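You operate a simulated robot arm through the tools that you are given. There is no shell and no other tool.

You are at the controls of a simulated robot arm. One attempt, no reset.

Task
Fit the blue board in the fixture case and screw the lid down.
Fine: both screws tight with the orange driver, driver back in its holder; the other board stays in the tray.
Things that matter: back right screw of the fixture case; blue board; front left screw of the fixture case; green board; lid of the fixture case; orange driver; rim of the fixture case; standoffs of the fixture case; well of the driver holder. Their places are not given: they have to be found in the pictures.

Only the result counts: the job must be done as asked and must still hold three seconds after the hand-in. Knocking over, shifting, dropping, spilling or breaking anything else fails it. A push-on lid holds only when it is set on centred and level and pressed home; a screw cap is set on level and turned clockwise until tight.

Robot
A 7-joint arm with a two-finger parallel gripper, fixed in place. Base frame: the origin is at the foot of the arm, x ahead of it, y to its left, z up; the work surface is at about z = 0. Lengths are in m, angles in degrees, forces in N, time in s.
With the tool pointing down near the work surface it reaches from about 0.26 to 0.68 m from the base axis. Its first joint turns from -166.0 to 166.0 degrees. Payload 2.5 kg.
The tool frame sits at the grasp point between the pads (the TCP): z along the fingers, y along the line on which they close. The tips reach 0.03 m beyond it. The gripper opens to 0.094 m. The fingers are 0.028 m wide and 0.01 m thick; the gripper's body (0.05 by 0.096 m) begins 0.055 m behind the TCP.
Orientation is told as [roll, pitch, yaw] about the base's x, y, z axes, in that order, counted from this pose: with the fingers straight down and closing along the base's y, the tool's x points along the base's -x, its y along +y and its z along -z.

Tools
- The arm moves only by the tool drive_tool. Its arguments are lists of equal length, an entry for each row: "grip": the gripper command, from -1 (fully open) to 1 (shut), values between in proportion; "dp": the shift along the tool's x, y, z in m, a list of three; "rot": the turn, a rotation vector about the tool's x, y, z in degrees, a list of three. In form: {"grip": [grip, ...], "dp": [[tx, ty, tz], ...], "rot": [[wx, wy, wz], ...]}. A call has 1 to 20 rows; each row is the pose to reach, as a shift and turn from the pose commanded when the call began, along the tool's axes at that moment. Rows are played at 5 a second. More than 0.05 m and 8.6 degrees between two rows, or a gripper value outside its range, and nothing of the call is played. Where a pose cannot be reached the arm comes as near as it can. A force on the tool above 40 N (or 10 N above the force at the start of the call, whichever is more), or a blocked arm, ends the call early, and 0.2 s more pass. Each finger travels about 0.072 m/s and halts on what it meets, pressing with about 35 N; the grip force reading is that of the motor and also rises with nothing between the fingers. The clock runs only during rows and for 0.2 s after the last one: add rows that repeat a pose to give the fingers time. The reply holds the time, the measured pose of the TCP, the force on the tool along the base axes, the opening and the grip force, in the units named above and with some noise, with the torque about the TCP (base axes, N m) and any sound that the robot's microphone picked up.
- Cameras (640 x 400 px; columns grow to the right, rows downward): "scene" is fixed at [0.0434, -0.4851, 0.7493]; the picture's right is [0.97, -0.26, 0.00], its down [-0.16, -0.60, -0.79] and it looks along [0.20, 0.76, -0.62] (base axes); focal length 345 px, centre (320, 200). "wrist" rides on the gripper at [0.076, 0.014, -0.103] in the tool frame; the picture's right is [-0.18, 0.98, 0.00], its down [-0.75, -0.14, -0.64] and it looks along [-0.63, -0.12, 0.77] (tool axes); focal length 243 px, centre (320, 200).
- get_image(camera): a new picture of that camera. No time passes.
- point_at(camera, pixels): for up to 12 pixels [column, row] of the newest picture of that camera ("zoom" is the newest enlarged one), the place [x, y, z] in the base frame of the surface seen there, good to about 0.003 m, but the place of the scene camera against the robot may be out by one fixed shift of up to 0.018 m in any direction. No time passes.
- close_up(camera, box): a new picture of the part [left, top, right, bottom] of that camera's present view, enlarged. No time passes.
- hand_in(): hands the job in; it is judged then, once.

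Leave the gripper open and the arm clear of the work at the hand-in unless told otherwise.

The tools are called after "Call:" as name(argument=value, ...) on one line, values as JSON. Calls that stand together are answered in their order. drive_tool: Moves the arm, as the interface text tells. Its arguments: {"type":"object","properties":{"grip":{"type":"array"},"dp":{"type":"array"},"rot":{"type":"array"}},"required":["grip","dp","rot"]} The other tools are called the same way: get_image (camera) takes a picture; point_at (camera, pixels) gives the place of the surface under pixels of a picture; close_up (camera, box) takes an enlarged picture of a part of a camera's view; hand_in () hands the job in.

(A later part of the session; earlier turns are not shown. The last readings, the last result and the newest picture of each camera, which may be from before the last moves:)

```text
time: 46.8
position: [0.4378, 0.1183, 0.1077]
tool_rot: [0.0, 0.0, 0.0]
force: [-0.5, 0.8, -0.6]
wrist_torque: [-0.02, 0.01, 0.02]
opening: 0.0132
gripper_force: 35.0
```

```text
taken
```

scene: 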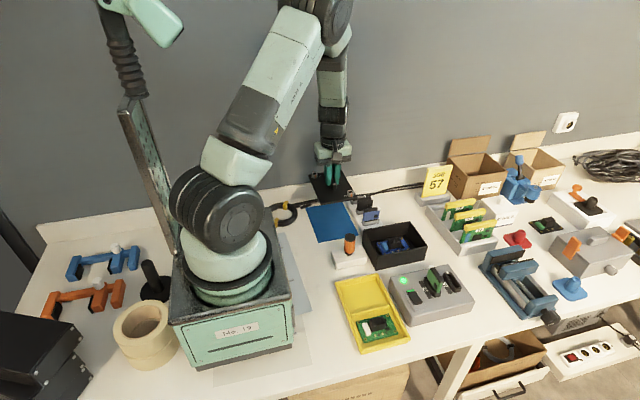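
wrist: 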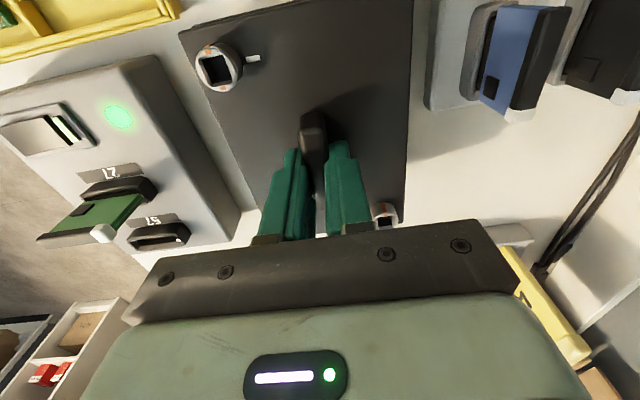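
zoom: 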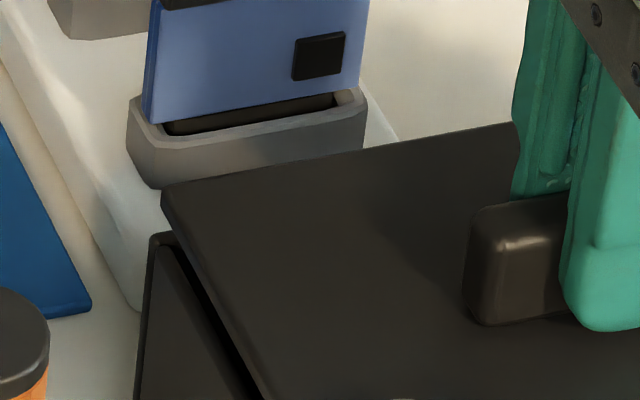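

The edges look close but I want certainty about the remaining gap. I'll read lid-top and rim heights from the scene picture, where both share the same camera offset.

Call:
close_up(camera="scene", box=[345, 190, 445, 270])

Call:
point_at(camera="zoom", pixels=[[180, 195], [200, 230], [225, 270], [300, 290], [380, 275], [460, 258], [440, 220], [170, 215], [200, 270], [225, 315], [300, 317], [460, 283]])

Call:
point_at(camera="zoom", pixels=[[240, 328], [320, 310], [380, 298], [420, 290], [475, 279], [165, 203], [180, 235], [210, 290], [240, 280], [350, 280], [400, 268], [485, 255]])

```text
5.00 times, centred on (395, 230) of scene
```

zoom: 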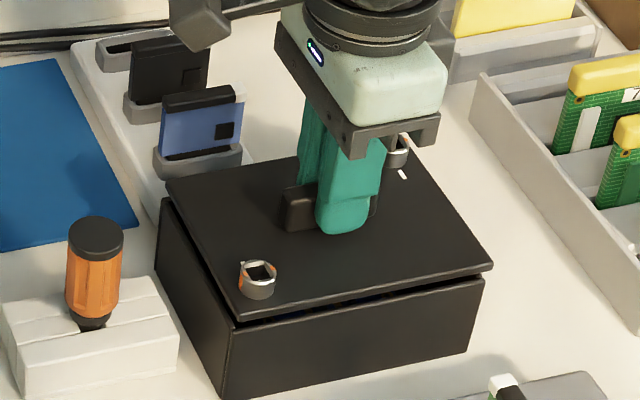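

```text
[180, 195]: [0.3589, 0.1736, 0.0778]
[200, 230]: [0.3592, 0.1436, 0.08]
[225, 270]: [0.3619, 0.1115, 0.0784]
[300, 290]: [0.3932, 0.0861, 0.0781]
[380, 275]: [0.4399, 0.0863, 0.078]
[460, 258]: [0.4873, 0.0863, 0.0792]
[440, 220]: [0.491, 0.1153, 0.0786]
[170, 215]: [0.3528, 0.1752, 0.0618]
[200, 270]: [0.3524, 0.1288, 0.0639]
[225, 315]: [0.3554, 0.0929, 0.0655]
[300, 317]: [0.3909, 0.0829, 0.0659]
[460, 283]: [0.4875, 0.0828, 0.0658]
```

```text
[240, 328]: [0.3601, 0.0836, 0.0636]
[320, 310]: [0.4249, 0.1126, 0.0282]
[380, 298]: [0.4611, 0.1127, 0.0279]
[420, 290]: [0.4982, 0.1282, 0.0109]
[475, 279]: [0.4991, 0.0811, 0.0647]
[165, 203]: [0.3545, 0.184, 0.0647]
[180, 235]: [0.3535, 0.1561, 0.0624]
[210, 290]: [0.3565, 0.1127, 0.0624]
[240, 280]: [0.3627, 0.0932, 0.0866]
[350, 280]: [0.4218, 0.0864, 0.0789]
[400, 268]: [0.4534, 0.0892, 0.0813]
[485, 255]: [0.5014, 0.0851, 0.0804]
```

In the scene frame the lid top reads z≈0.0786 and the rim ≈0.064, so about 10 mm of gap remains, and the lid's front edge lies ~2 mm too far toward −y and ~0.7–1 mm too far +x. I correct by +2 mm in y and −0.8 mm in x, lower 4 mm, and compare again.

Call:
drive_tool(grip=[1, 1, 1, 1, 1], dp=[[0.0004, 0.001, 0], [0.0008, 0.002, 0], [0.0008, 0.002, 0.002], [0.0008, 0.002, 0.004], [0.0008, 0.002, 0.004]], rot=[[0, 0, 0], [0, 0, 0], [0, 0, 0], [0, 0, 0], [0, 0, 0]])

Call:
close_up(camera="scene", box=[360, 230, 408, 260])

Call:
close_up(camera="scene", box=[406, 226, 454, 256])

Call:
close_up(camera="scene", box=[352, 212, 400, 242])

```text
time: 48.0
position: [0.4368, 0.1215, 0.1039]
tool_rot: [0.0, 0.0, 0.0]
force: [0.0, -0.7, -1.6]
wrist_torque: [0.0, 0.0, 0.01]
opening: 0.013
gripper_force: 35.0
```

```text
13.33 times, centred on (384, 245) of scene
```

zoom: 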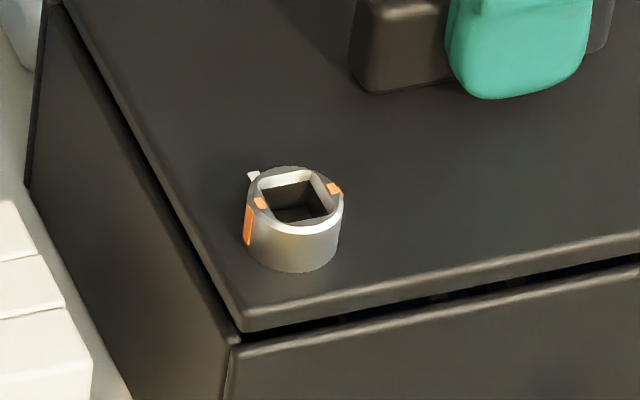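

```text
13.33 times, centred on (430, 241) of scene
```

zoom: 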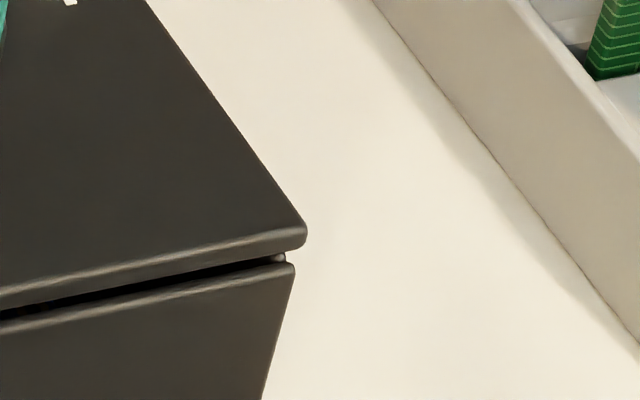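

```text
13.33 times, centred on (376, 227) of scene
```

zoom: 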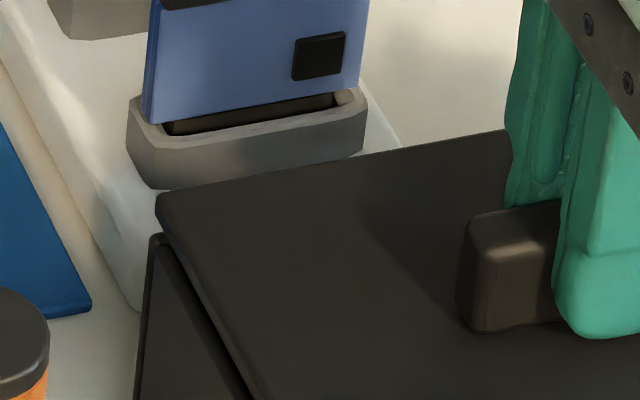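

Edges are converging; about 5–7 mm of gap left by my estimate. I lower 3 mm more and watch the force.

Call:
drive_tool(grip=[1, 1, 1, 1, 1], dp=[[0, 0, 0.001], [0, 0, 0.002], [0, 0, 0.003], [0, 0, 0.003], [0, 0, 0.003]], rot=[[0, 0, 0], [0, 0, 0], [0, 0, 0], [0, 0, 0], [0, 0, 0]])

Call:
close_up(camera="scene", box=[360, 230, 408, 260])

Call:
close_up(camera="scene", box=[406, 226, 454, 256])

Call:
close_up(camera="scene", box=[352, 212, 400, 242])

```text
time: 49.2
position: [0.4363, 0.121, 0.1021]
tool_rot: [0.0, 0.0, 0.0]
force: [-0.7, -0.4, -0.3]
wrist_torque: [0.01, 0.0, 0.0]
opening: 0.0129
gripper_force: 35.2
```

```text
13.33 times, centred on (384, 245) of scene
```

zoom: 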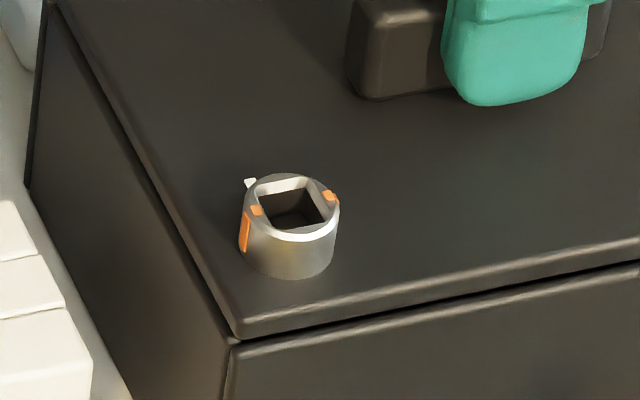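

```text
13.33 times, centred on (430, 241) of scene
```

zoom: 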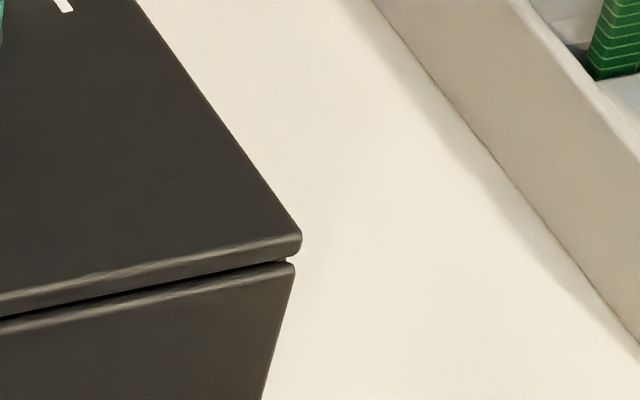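

```text
13.33 times, centred on (376, 227) of scene
```

zoom: 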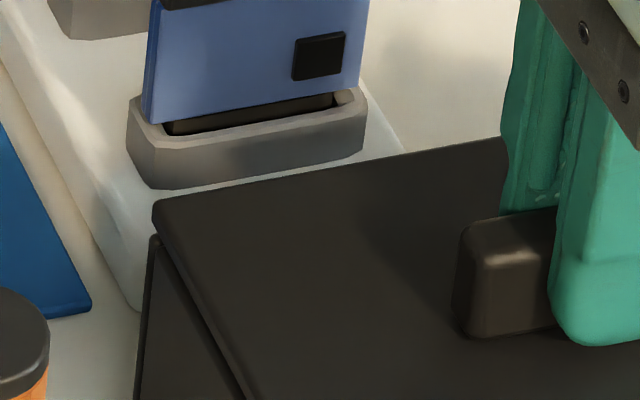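

Now the lid's lower edge nearly meets the rim: front-left lid bottom (238,340) vs rim (230,345), front-right (298,256) vs (293,263). It's centred within about a millimetre. I nudge −0.4 mm in x and lower 2 mm more, watching the force.

Call:
drive_tool(grip=[1, 1, 1, 1], dp=[[0.0004, 0, 0.001], [0.0004, 0, 0.002], [0.0004, 0, 0.002], [0.0004, 0, 0.002]], rot=[[0, 0, 0], [0, 0, 0], [0, 0, 0], [0, 0, 0]])

Call:
close_up(camera="scene", box=[345, 190, 445, 270])

```text
time: 50.2
position: [0.4364, 0.1201, 0.1003]
tool_rot: [0.0, 0.1, 0.0]
force: [-2.5, 0.6, 7.4]
wrist_torque: [-0.05, 0.14, -0.04]
opening: 0.0129
gripper_force: 35.2
```

```text
5.00 times, centred on (395, 230) of scene
```

zoom: 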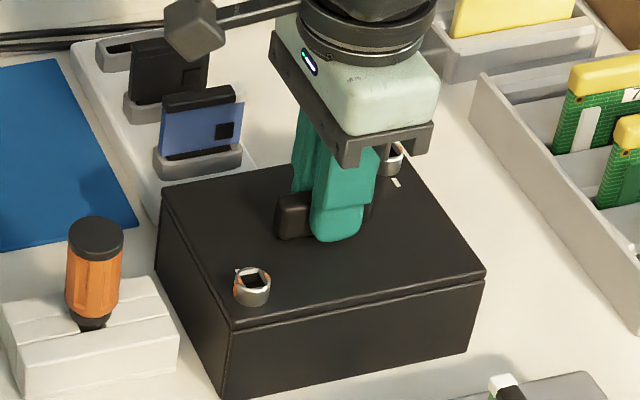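

First contact: 7.4 N. Let me enlarge the corners to see whether the plate is on the rim or something catches earlier.

Call:
close_up(camera="scene", box=[360, 230, 408, 260])

Call:
close_up(camera="scene", box=[406, 226, 454, 256])

Call:
close_up(camera="scene", box=[352, 212, 400, 242])

Call:
get_image(camera="wrist")

```text
13.33 times, centred on (384, 245) of scene
```

zoom: 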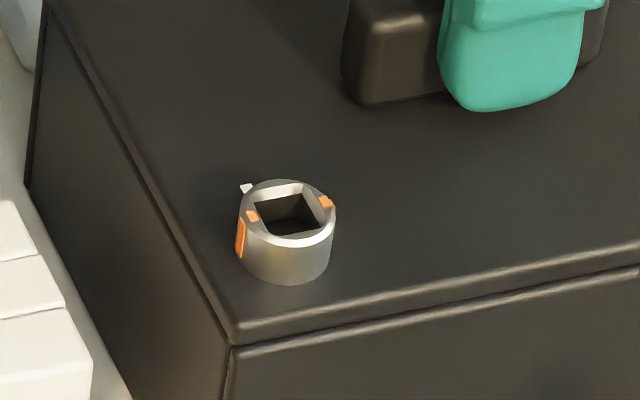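

```text
13.33 times, centred on (430, 241) of scene
```

zoom: 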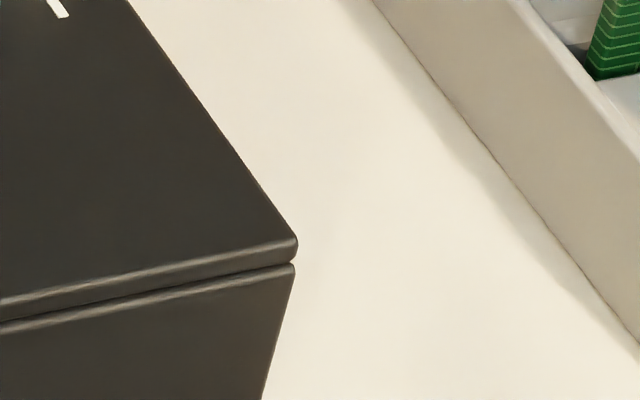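

```text
13.33 times, centred on (376, 227) of scene
```

zoom: 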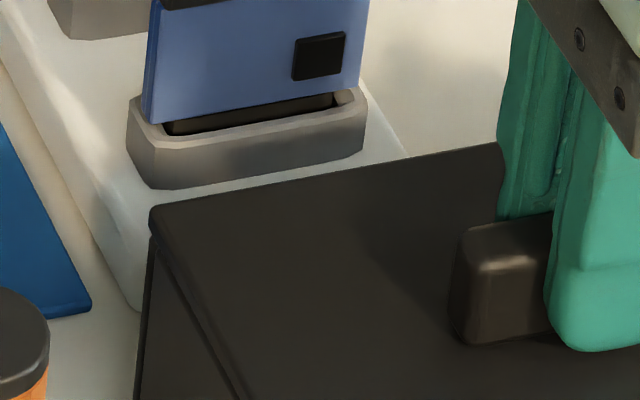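

```text
taken
```

wrist: 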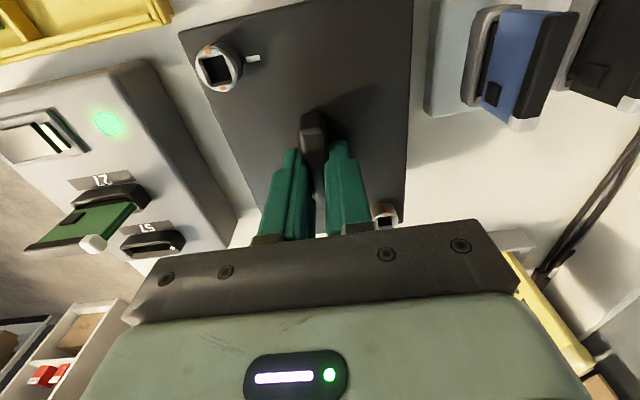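

The lid's lower edge now coincides with the rim at all three visible corners: (233,345) on (230,345), (294,262) on (293,263), and back-left meeting too. I press 0.6 mm further to seat it, then check the force.

Call:
drive_tool(grip=[1, 1, 1], dp=[[0, 0, 0.0004], [0, 0, 0.0008], [0, 0, 0.0008]], rot=[[0, 0, 0], [0, 0, 0], [0, 0, 0]])

Call:
close_up(camera="scene", box=[345, 190, 445, 270])

```text
time: 51.0
position: [0.4364, 0.1207, 0.1002]
tool_rot: [-0.1, 0.0, 0.0]
force: [-10.3, -5.3, 30.9]
wrist_torque: [-0.1, 0.26, 0.0]
opening: 0.0131
gripper_force: 34.9
```

```text
5.00 times, centred on (395, 230) of scene
```

zoom: 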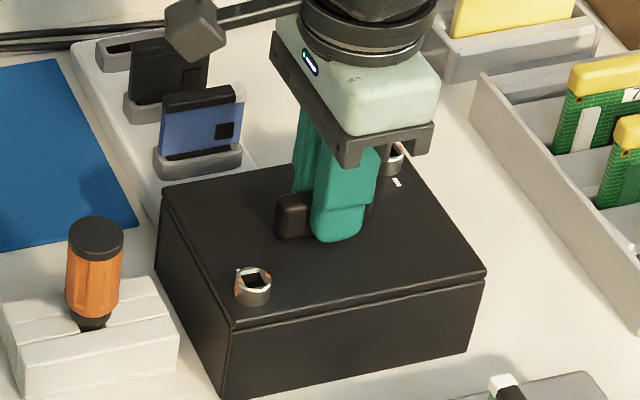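

It's firmly seated (31 N at 0.8 mm). I back off by 0.8 mm to relax and then open the fingers slowly.

Call:
drive_tool(grip=[1, 1, 0.7, 0.6, 0.5, 0.4, 0.4], dp=[[0, 0, -0.0005], [0, 0, -0.0008], [0, 0, -0.0008], [0, 0, -0.0008], [0, 0, -0.0008], [0, 0, -0.0008], [0, 0, -0.0008]], rot=[[0, 0, 0], [0, 0, 0], [0, 0, 0], [0, 0, 0], [0, 0, 0], [0, 0, 0], [0, 0, 0]])

Call:
get_image(camera="wrist")

Call:
close_up(camera="scene", box=[345, 190, 445, 270])

```text
time: 52.6
position: [0.4367, 0.1209, 0.0993]
tool_rot: [0.0, 0.0, 0.1]
force: [-0.3, 0.4, -0.1]
wrist_torque: [-0.01, 0.01, 0.01]
opening: 0.0283
gripper_force: 0.1
```

```text
taken
```

wrist: 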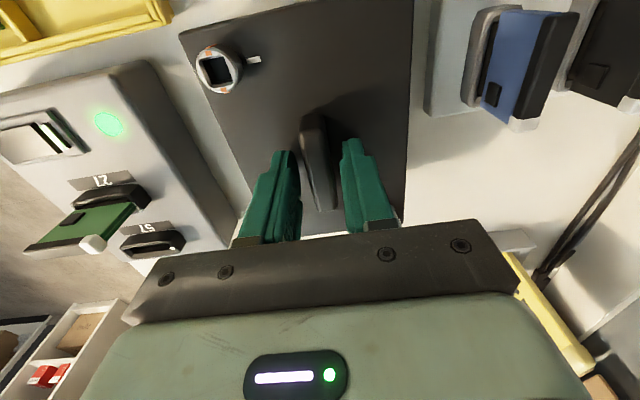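

```text
5.00 times, centred on (395, 230) of scene
```

zoom: 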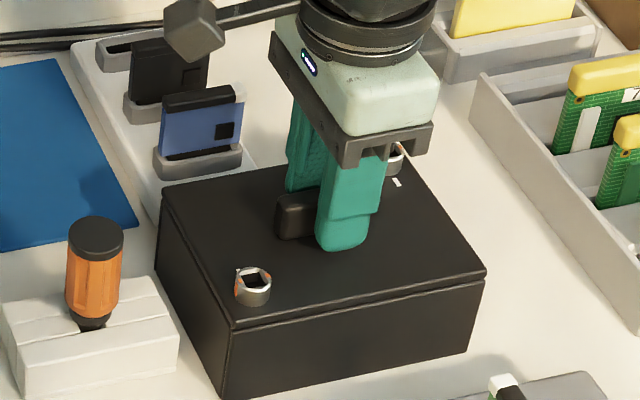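

The lid stays flush on the case. I raise the arm straight up 0.14 m and check the lid from above.

Call:
drive_tool(grip=[0.4, 0.4, 0.4, 0.4, 0.4, 0.4], dp=[[0, 0, -0.01], [0, 0, -0.03], [0, 0, -0.06], [0, 0, -0.1], [0, 0, -0.14], [0, 0, -0.14]], rot=[[0, 0, 0], [0, 0, 0], [0, 0, 0], [0, 0, 0], [0, 0, 0], [0, 0, 0]])

Call:
get_image(camera="wrist")

Call:
close_up(camera="scene", box=[330, 190, 450, 280])

```text
time: 54.0
position: [0.4372, 0.1217, 0.2399]
tool_rot: [0.0, 0.0, 0.1]
force: [-0.3, -0.1, -0.1]
wrist_torque: [-0.02, -0.02, -0.01]
opening: 0.0283
gripper_force: 0.1
```

```text
taken
```

wrist: 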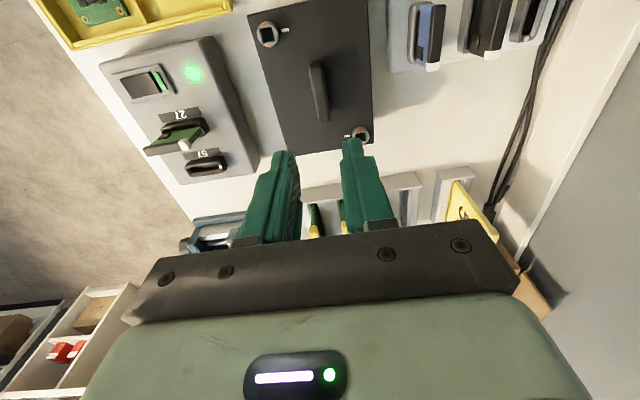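

```text
4.44 times, centred on (390, 235) of scene
```

zoom: 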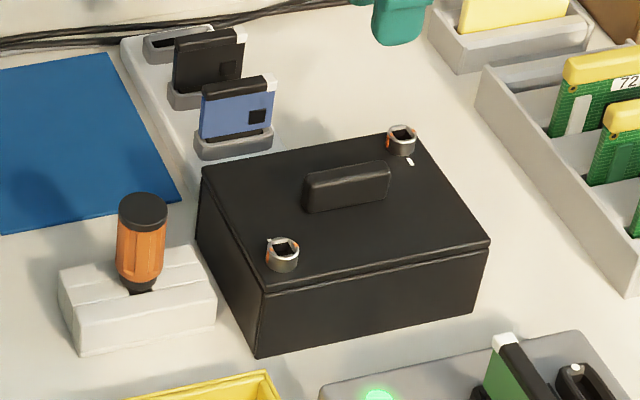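

The lid lies flush and square on the case. From here both screws are visible: near one at (267,33), far one at (359,133). I'll enlarge each and measure.

Call:
close_up(camera="wrist", box=[243, 10, 307, 50])

Call:
point_at(camera="zoom", pixels=[[240, 220], [170, 200], [300, 240], [230, 140], [250, 310], [420, 190]])

Call:
close_up(camera="wrist", box=[330, 110, 394, 150])

Call:
point_at(camera="zoom", pixels=[[300, 230], [240, 220], [360, 230], [300, 180], [300, 290], [180, 260]])

```text
10.00 times, centred on (275, 30) of wrist
```

zoom: 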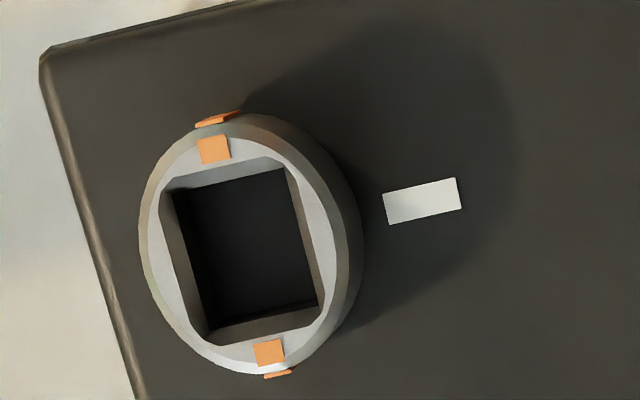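

```text
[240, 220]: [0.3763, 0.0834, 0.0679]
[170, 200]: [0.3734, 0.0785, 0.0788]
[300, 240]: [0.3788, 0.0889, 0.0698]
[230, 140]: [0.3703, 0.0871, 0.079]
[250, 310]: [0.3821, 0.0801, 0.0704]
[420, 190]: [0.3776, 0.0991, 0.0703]
```

```text
10.00 times, centred on (362, 130) of wrist
```

zoom: 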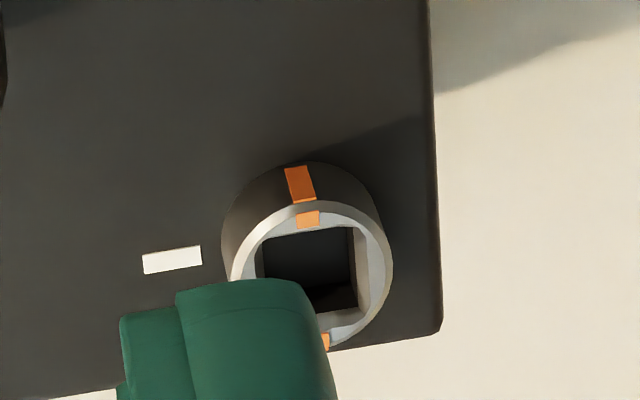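

```text
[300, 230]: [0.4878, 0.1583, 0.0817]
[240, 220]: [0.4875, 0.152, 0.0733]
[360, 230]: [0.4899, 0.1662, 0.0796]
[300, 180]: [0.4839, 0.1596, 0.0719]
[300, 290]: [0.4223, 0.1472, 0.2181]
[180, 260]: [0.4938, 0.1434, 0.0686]
```

The screw heads: socket about 10.5 mm square, aligned with the lid, rim top z≈0.079; near (front-left) screw at ≈ (0.377, 0.0837), far (back-right) one at ≈ (0.4917, 0.159). The orange ticks are 90° from the white marks on both. Now the driver: I move to about (0.285, 0.115, 0.25) to view it.

Call:
drive_tool(grip=[-0.2, -0.2, -0.2, -0.2, -0.2, -0.2], dp=[[0.03, -0.0015, -0.003], [0.068, -0.003, -0.006], [0.106, -0.0045, -0.009], [0.138, -0.006, -0.011], [0.151, -0.0066, -0.011], [0.151, -0.0066, -0.011]], rot=[[0, 0, 0], [0, 0, 0], [0, 0, 0], [0, 0, 0], [0, 0, 0], [0, 0, 0]])

Call:
get_image(camera="wrist")

```text
time: 55.4
position: [0.2848, 0.1135, 0.251]
tool_rot: [0.0, 0.0, 0.0]
force: [0.7, -0.5, -1.0]
wrist_torque: [0.01, -0.03, -0.03]
opening: 0.0563
gripper_force: 0.1
```

```text
taken
```

wrist: 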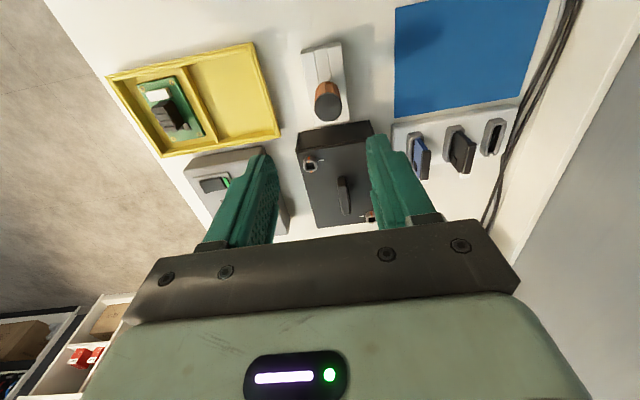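

The driver stands at (328,100) between the fingers' line of sight. I'll enlarge it and measure cap, body and holder.

Call:
close_up(camera="wrist", box=[280, 35, 376, 135])

Call:
point_at(camera="zoom", pixels=[[325, 280], [285, 280], [365, 280], [325, 240], [325, 320], [300, 215], [340, 205], [275, 100], [360, 100], [250, 200], [310, 100], [390, 300]])

Call:
close_up(camera="scene", box=[325, 225, 373, 275])

```text
4.00 times, centred on (328, 85) of wrist
```

zoom: 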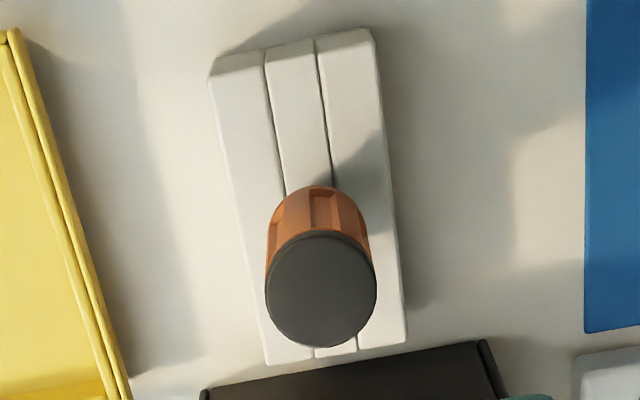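

```text
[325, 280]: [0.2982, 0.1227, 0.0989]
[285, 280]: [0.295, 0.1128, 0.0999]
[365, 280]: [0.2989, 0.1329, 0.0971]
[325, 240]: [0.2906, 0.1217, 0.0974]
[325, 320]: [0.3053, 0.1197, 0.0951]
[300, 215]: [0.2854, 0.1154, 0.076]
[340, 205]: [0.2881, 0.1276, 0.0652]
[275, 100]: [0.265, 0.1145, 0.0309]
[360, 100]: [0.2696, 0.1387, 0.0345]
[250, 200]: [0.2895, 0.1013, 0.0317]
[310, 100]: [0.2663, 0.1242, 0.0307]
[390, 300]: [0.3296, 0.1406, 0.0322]
```

```text
8.00 times, centred on (349, 250) of scene
```

zoom: 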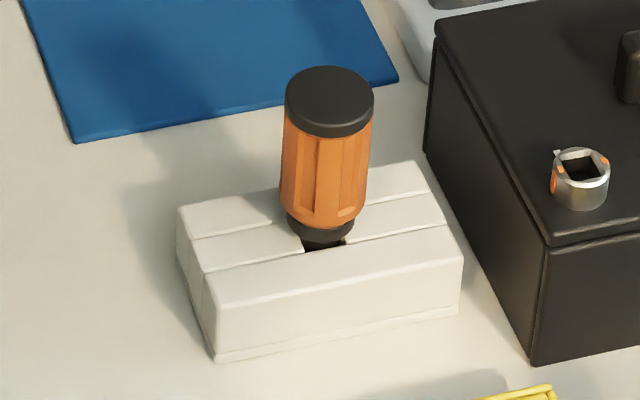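

The driver's axis is at about (0.2975, 0.1209), cap top z≈0.098, diameter ≈0.029; the holder's top is z≈0.032. I move over it and lower to just above the cap (tips at ~0.105) with fingers 0.056 apart.

Call:
drive_tool(grip=[-0.2, -0.2, -0.2, -0.2, -0.2, -0.2], dp=[[-0.0126, 0.0059, 0.01], [-0.0126, 0.0059, 0.04], [-0.0126, 0.0059, 0.075], [-0.0126, 0.0059, 0.1], [-0.0126, 0.0059, 0.115], [-0.0126, 0.0059, 0.115]], rot=[[0, 0, 0], [0, 0, 0], [0, 0, 0], [0, 0, 0], [0, 0, 0], [0, 0, 0]])

Call:
get_image(camera="wrist")

Call:
close_up(camera="scene", box=[310, 190, 390, 280])

```text
time: 56.8
position: [0.2974, 0.1215, 0.1355]
tool_rot: [0.0, 0.0, 0.0]
force: [-0.1, -0.2, -0.1]
wrist_torque: [-0.01, 0.02, 0.02]
opening: 0.0565
gripper_force: 0.0
```

```text
taken
```

wrist: 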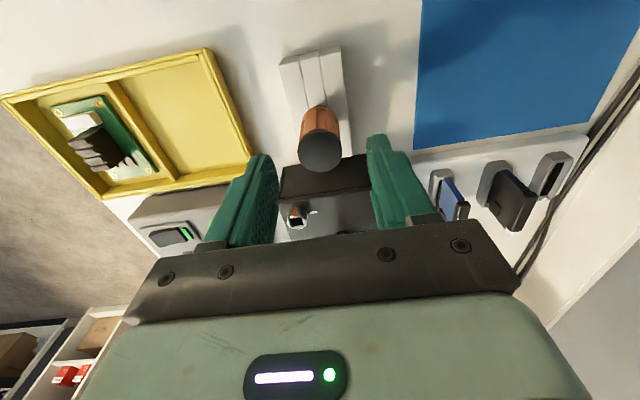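

```text
4.44 times, centred on (350, 235) of scene
```

zoom: 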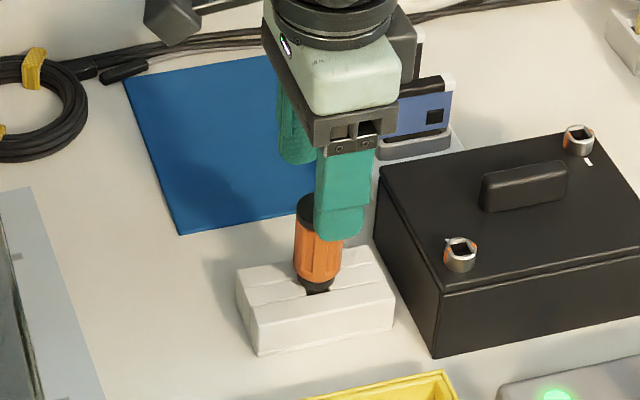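

The cap centre at about (320,152) works out within ~0.5 mm of the TCP axis. I'll enlarge once to refine it before gripping.

Call:
close_up(camera="wrist", box=[272, 85, 368, 185])

```text
4.00 times, centred on (320, 135) of wrist
```

zoom: 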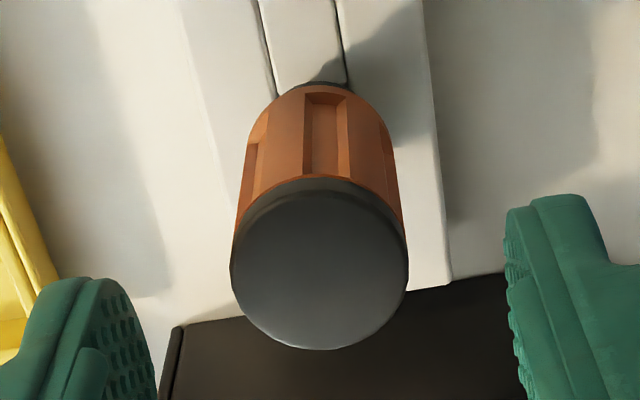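

The cap centre is at zoom (319.5, 268.5), i.e. 0.5 mm off in each direction. I correct that, lower to TCP z≈0.068 (tips ~6 mm above the holder), and check force before closing.

Call:
drive_tool(grip=[-0.2, -0.2, -0.2, -0.2, -0.2], dp=[[0.0005, -0.0005, 0.015], [0.0005, -0.0005, 0.035], [0.0005, -0.0005, 0.055], [0.0005, -0.0005, 0.067], [0.0005, -0.0005, 0.067]], rot=[[0, 0, 0], [0, 0, 0], [0, 0, 0], [0, 0, 0], [0, 0, 0]])

Call:
close_up(camera="scene", box=[310, 190, 390, 280])

Call:
get_image(camera="wrist")

```text
time: 58.0
position: [0.2982, 0.1189, 0.0675]
tool_rot: [-0.1, 0.0, 0.0]
force: [0.1, -0.2, 0.0]
wrist_torque: [-0.05, 0.02, 0.0]
opening: 0.0563
gripper_force: 0.1
```

```text
4.44 times, centred on (350, 235) of scene
```

zoom: 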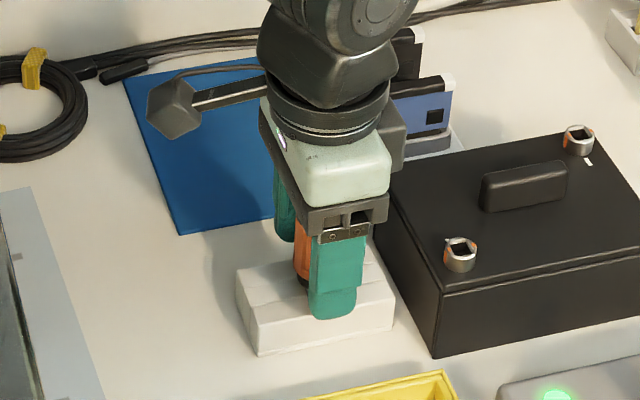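

```text
taken
```

wrist: 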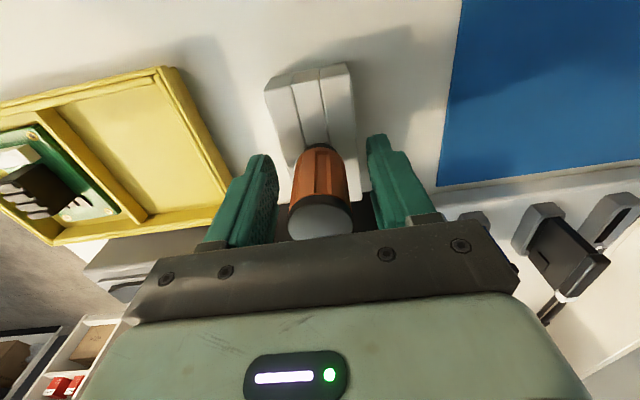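

The fingers straddle the driver, no contact. Closing on it now.

Call:
drive_tool(grip=[0.1, 0.3, 0.6, 1, 1, 1, 1], dp=[[0, 0, 0], [0, 0, 0], [0, 0, 0], [0, 0, 0], [0, 0, 0], [0, 0, 0], [0, 0, 0]], rot=[[0, 0, 0], [0, 0, 0], [0, 0, 0], [0, 0, 0], [0, 0, 0], [0, 0, 0], [0, 0, 0]])

Call:
get_image(camera="wrist")

```text
time: 59.6
position: [0.297, 0.121, 0.0685]
tool_rot: [0.0, 0.1, 0.0]
force: [-1.0, 0.3, 0.4]
wrist_torque: [-0.01, -0.02, 0.0]
opening: 0.0289
gripper_force: 35.3
```

```text
taken
```

wrist: 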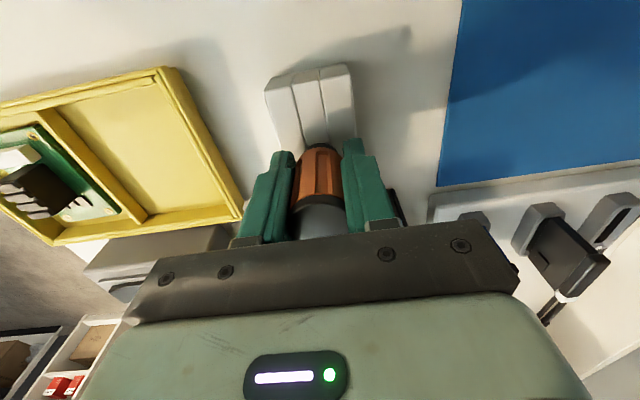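

The driver is held (0.0289 wide, 35 N). I lift it slowly straight up out of its well, 0.10 m.

Call:
drive_tool(grip=[1, 1, 1, 1, 1, 1, 1, 1, 1, 1, 1, 1, 1, 1], dp=[[0, 0, -0.002], [0, 0, -0.005], [0, 0, -0.01], [0, 0, -0.016], [0, 0, -0.023], [0, 0, -0.031], [0, 0, -0.04], [0, 0, -0.05], [0, 0, -0.06], [0, 0, -0.07], [0, 0, -0.08], [0, 0, -0.09], [0, 0, -0.1], [0, 0, -0.1]], rot=[[0, 0, 0], [0, 0, 0], [0, 0, 0], [0, 0, 0], [0, 0, 0], [0, 0, 0], [0, 0, 0], [0, 0, 0], [0, 0, 0], [0, 0, 0], [0, 0, 0], [0, 0, 0], [0, 0, 0], [0, 0, 0]])

Call:
get_image(camera="wrist")

Call:
close_up(camera="scene", box=[310, 170, 390, 280])

```text
time: 62.6
position: [0.2969, 0.1199, 0.1701]
tool_rot: [0.0, 0.0, 0.0]
force: [-0.4, 0.1, -0.7]
wrist_torque: [-0.01, 0.03, -0.01]
opening: 0.0292
gripper_force: 34.6
```

```text
taken
```

wrist: 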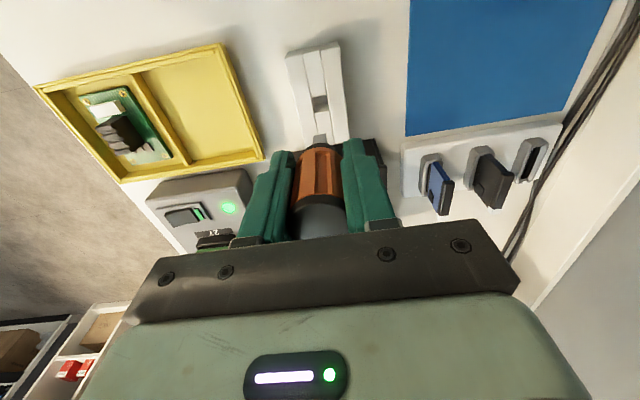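

```text
3.64 times, centred on (350, 225) of scene
```

zoom: 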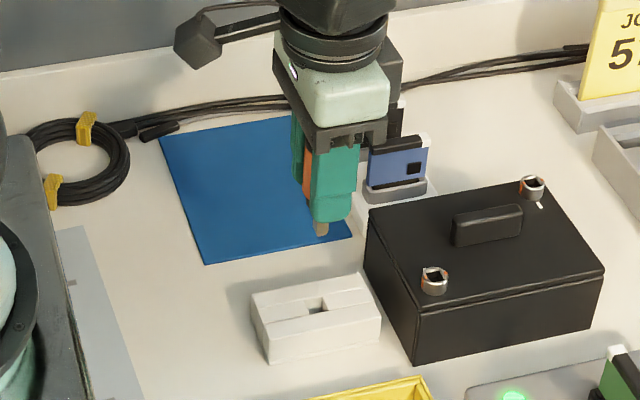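

The driver is out; its bare tip shows below the fingers at scene zoom (322,228), and the well is the square opening at (317,307). I'll enlarge both the tip and the well.

Call:
close_up(camera="scene", box=[325, 205, 365, 235])

Call:
point_at(camera="zoom", pixels=[[268, 290], [268, 260], [280, 320], [285, 200], [350, 200], [270, 310]])

Call:
close_up(camera="wrist", box=[280, 40, 376, 160])

Call:
point_at(camera="zoom", pixels=[[320, 205], [320, 335], [320, 345], [320, 320], [300, 100], [270, 210], [390, 200], [320, 215], [295, 210], [345, 205], [320, 190], [318, 225]])

```text
13.33 times, centred on (345, 220) of scene
```

zoom: 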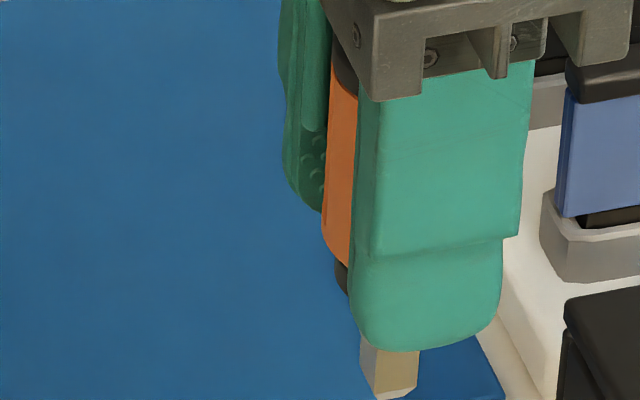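

```text
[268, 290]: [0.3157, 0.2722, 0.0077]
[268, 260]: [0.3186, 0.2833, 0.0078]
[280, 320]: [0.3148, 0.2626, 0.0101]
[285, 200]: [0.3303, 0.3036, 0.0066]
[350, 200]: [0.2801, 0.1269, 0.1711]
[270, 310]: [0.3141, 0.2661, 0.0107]
```

```text
3.33 times, centred on (328, 100) of wrist
```

zoom: 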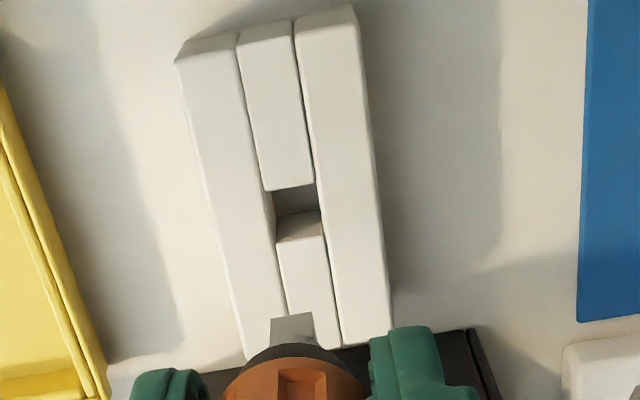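

```text
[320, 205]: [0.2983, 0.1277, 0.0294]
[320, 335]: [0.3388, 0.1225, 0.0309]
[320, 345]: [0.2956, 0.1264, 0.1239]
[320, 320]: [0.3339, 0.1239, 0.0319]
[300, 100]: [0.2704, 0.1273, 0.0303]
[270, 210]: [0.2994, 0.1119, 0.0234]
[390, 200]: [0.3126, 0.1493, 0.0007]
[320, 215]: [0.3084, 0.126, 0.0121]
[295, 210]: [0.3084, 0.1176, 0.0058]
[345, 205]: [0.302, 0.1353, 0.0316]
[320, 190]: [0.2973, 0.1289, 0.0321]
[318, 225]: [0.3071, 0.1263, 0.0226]
```

The square shank is about 10 mm across, its bottom ≈0.0545 m below the TCP, square with the base axes like the sockets; the well is the square gap at zoom (295,210). Now I carry the driver level to over the near (front-left) screw at (0.377, 0.0837).

Call:
drive_tool(grip=[1, 1, 1, 1, 1, 1, 1, 1, 1], dp=[[-0.006, -0.003, 0], [-0.016, -0.0075, 0], [-0.028, -0.013, 0], [-0.042, -0.0193, 0], [-0.056, -0.0257, 0], [-0.068, -0.0312, 0], [-0.077, -0.0353, 0], [-0.08, -0.0367, 0], [-0.08, -0.0367, 0]], rot=[[0, 0, 0], [0, 0, 0], [0, 0, 0], [0, 0, 0], [0, 0, 0], [0, 0, 0], [0, 0, 0], [0, 0, 0], [0, 0, 0]])

Call:
get_image(camera="wrist")

Call:
close_up(camera="wrist", box=[280, 60, 376, 160])

Call:
close_up(camera="scene", box=[345, 190, 425, 260])

```text
time: 64.6
position: [0.3775, 0.082, 0.1675]
tool_rot: [0.0, 0.0, 0.0]
force: [-0.9, 0.4, -0.2]
wrist_torque: [0.01, 0.02, -0.04]
opening: 0.029
gripper_force: 35.0
```

```text
taken
```

wrist: 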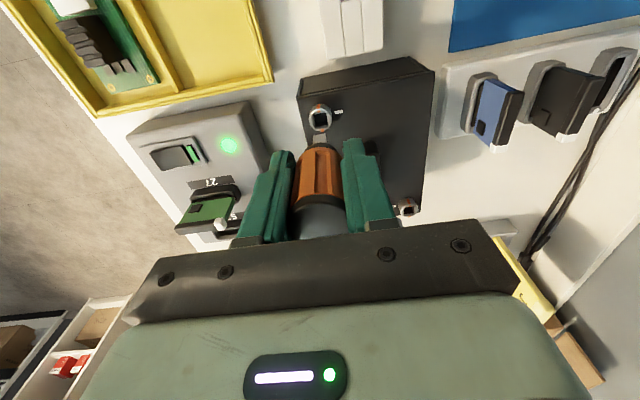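

```text
4.00 times, centred on (328, 110) of wrist
```

zoom: 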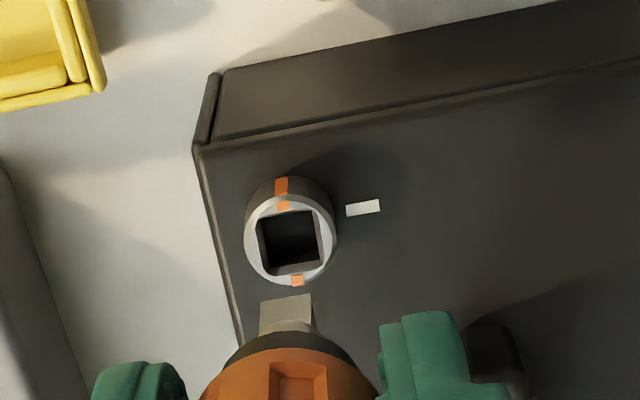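

```text
5.71 times, centred on (385, 225) of scene
```

zoom: 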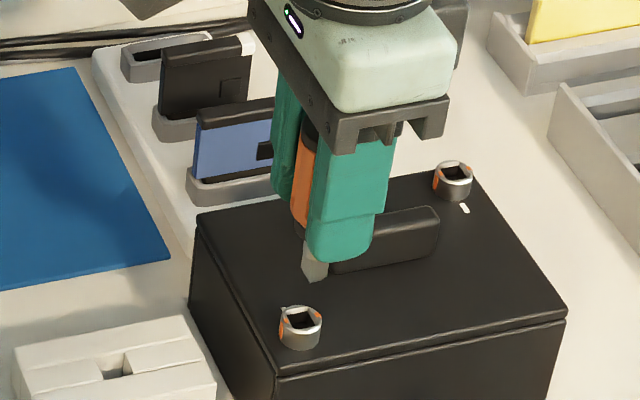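

The socket centre (zoom (290,240)) is 0.7 mm toward the robot and 0.1 mm in y from the TCP axis; the shank edge is parallel to the socket's. I correct x by 0.6 mm and lower 30 mm so the tip is just above the screw head.

Call:
drive_tool(grip=[1, 1, 1, 1, 1], dp=[[0.0006, 0.0001, 0.008], [0.0006, 0.0001, 0.018], [0.0006, 0.0001, 0.026], [0.0006, 0.0001, 0.03], [0.0006, 0.0001, 0.03]], rot=[[0, 0, 0], [0, 0, 0], [0, 0, 0], [0, 0, 0], [0, 0, 0]])

Call:
close_up(camera="wrist", box=[280, 80, 360, 160])

Call:
close_up(camera="scene", box=[355, 215, 411, 255])

```text
time: 65.8
position: [0.3749, 0.0827, 0.1381]
tool_rot: [0.0, 0.1, 0.1]
force: [0.0, -0.1, -1.0]
wrist_torque: [0.03, 0.01, 0.03]
opening: 0.0292
gripper_force: 35.1
```

```text
5.00 times, centred on (320, 120) of wrist
```

zoom: 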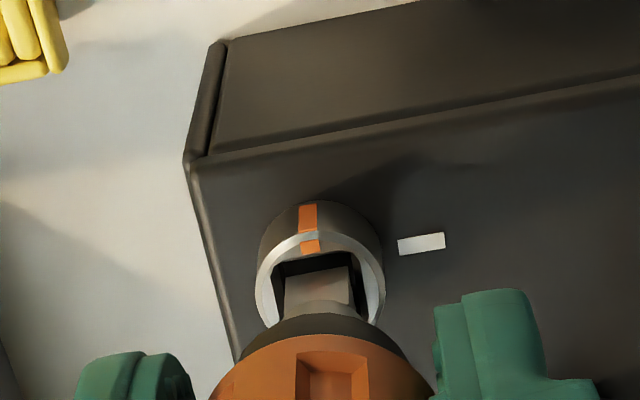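

```text
10.00 times, centred on (383, 235) of scene
```

zoom: 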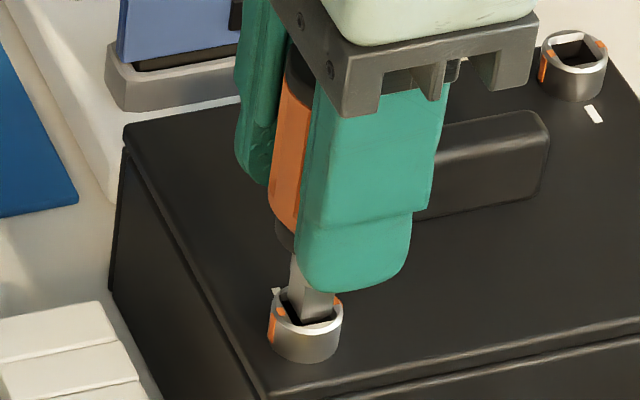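

The tip is centred over the socket: even gaps of ~10 zoom px left and right. I lower 8 mm slowly to enter the socket.

Call:
drive_tool(grip=[1, 1, 1, 1, 1, 1], dp=[[0, 0, 0.002], [0, 0, 0.004], [0, 0, 0.006], [0, 0, 0.008], [0, 0, 0.008], [0, 0, 0.008]], rot=[[0, 0, 0], [0, 0, 0], [0, 0, 0], [0, 0, 0], [0, 0, 0], [0, 0, 0]])

Call:
close_up(camera="wrist", box=[280, 80, 360, 160])

Call:
close_up(camera="scene", box=[355, 215, 411, 255])

```text
time: 67.2
position: [0.3781, 0.0831, 0.131]
tool_rot: [-0.1, -0.1, 0.0]
force: [-1.8, -2.8, 28.9]
wrist_torque: [-0.38, 0.06, -0.04]
opening: 0.0292
gripper_force: 34.5
```

```text
5.00 times, centred on (320, 120) of wrist
```

zoom: 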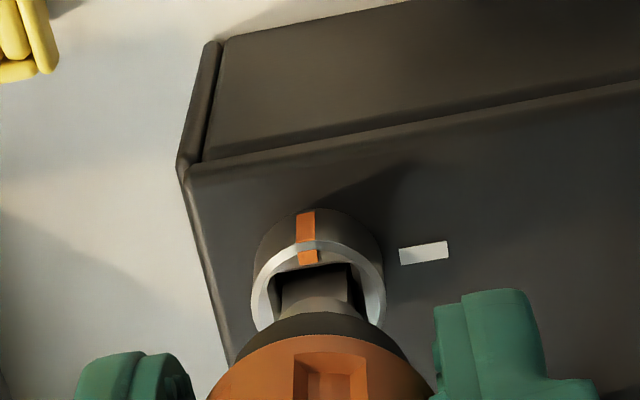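

```text
10.00 times, centred on (383, 235) of scene
```

zoom: 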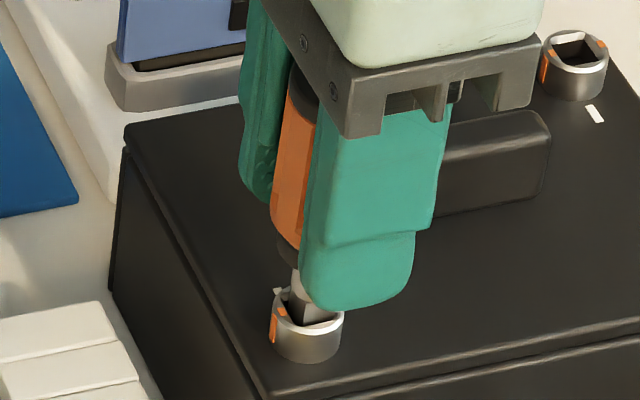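

Contact: 29 N at TCP z≈0.131, with a torque pointing to the −y side. I need to see whether the tip is inside or on the edge. Enlarging strongly.

Call:
close_up(camera="wrist", box=[304, 115, 336, 147])

Call:
close_up(camera="scene", box=[376, 234, 396, 254])

```text
12.50 times, centred on (320, 131) of wrist
```

zoom: 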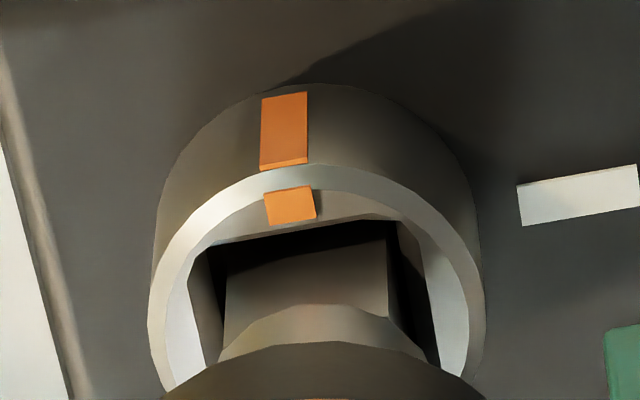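

```text
16.00 times, centred on (386, 244) of scene
```

zoom: 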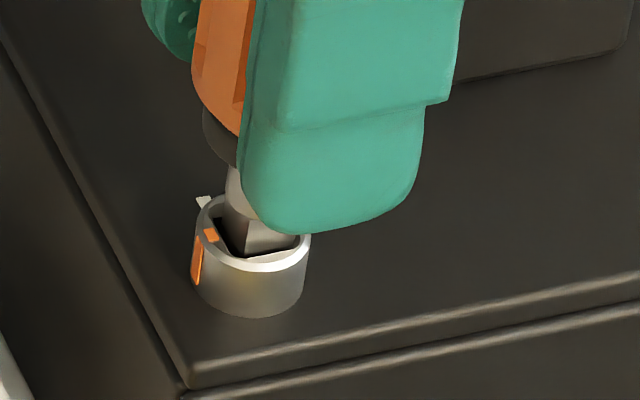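

The scene view shows the shank running down behind the screw's front wall, and the contact height (tip ≈0.070) fits the socket floor, so the tip seems bottomed in the socket. To confirm without pushing sideways, I ease the load by 0.6 mm and turn clockwise by 16° to see if the orange tick follows.

Call:
drive_tool(grip=[1, 1, 1, 1, 1, 1, 1], dp=[[0, 0, -0.0006], [0, 0, -0.0006], [0, 0, -0.0006], [0, 0, -0.0006], [0, 0, -0.0006], [0, 0, -0.0006], [0, 0, -0.0006]], rot=[[0, 0, 0], [0, 0, 4], [0, 0, 8], [0, 0, 12], [0, 0, 16], [0, 0, 16], [0, 0, 16]])

Call:
close_up(camera="scene", box=[366, 228, 406, 258])

Call:
get_image(camera="wrist")

Call:
close_up(camera="wrist", box=[290, 100, 354, 156])

```text
time: 68.8
position: [0.3767, 0.0828, 0.1318]
tool_rot: [-0.1, 0.1, -16.0]
force: [0.4, -0.1, -1.1]
wrist_torque: [-0.05, -0.02, 0.0]
opening: 0.0291
gripper_force: 34.9
```

```text
13.33 times, centred on (386, 243) of scene
```

zoom: 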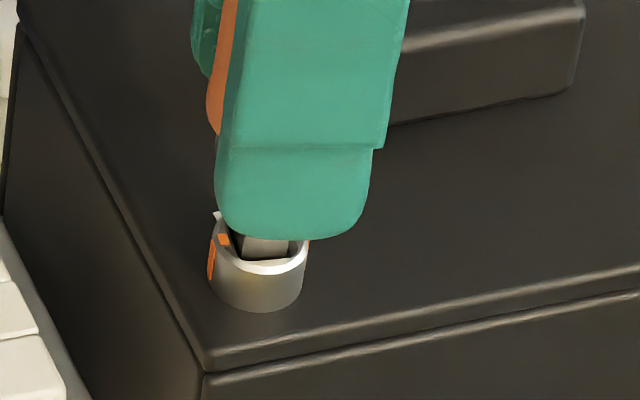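

```text
taken
```

wrist: 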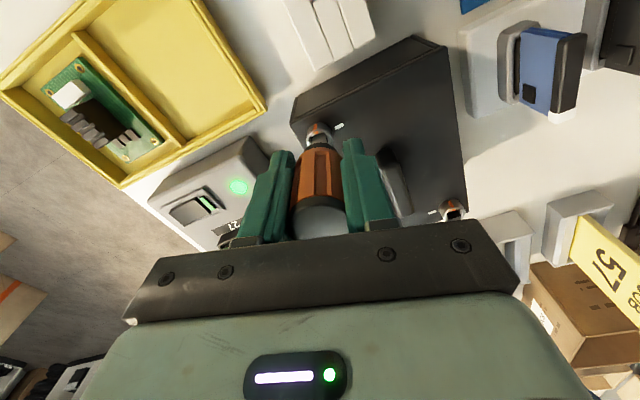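

```text
7.14 times, centred on (322, 128) of wrist
```

zoom: 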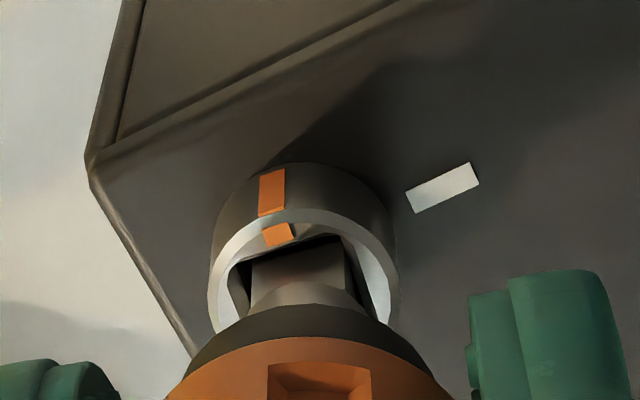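

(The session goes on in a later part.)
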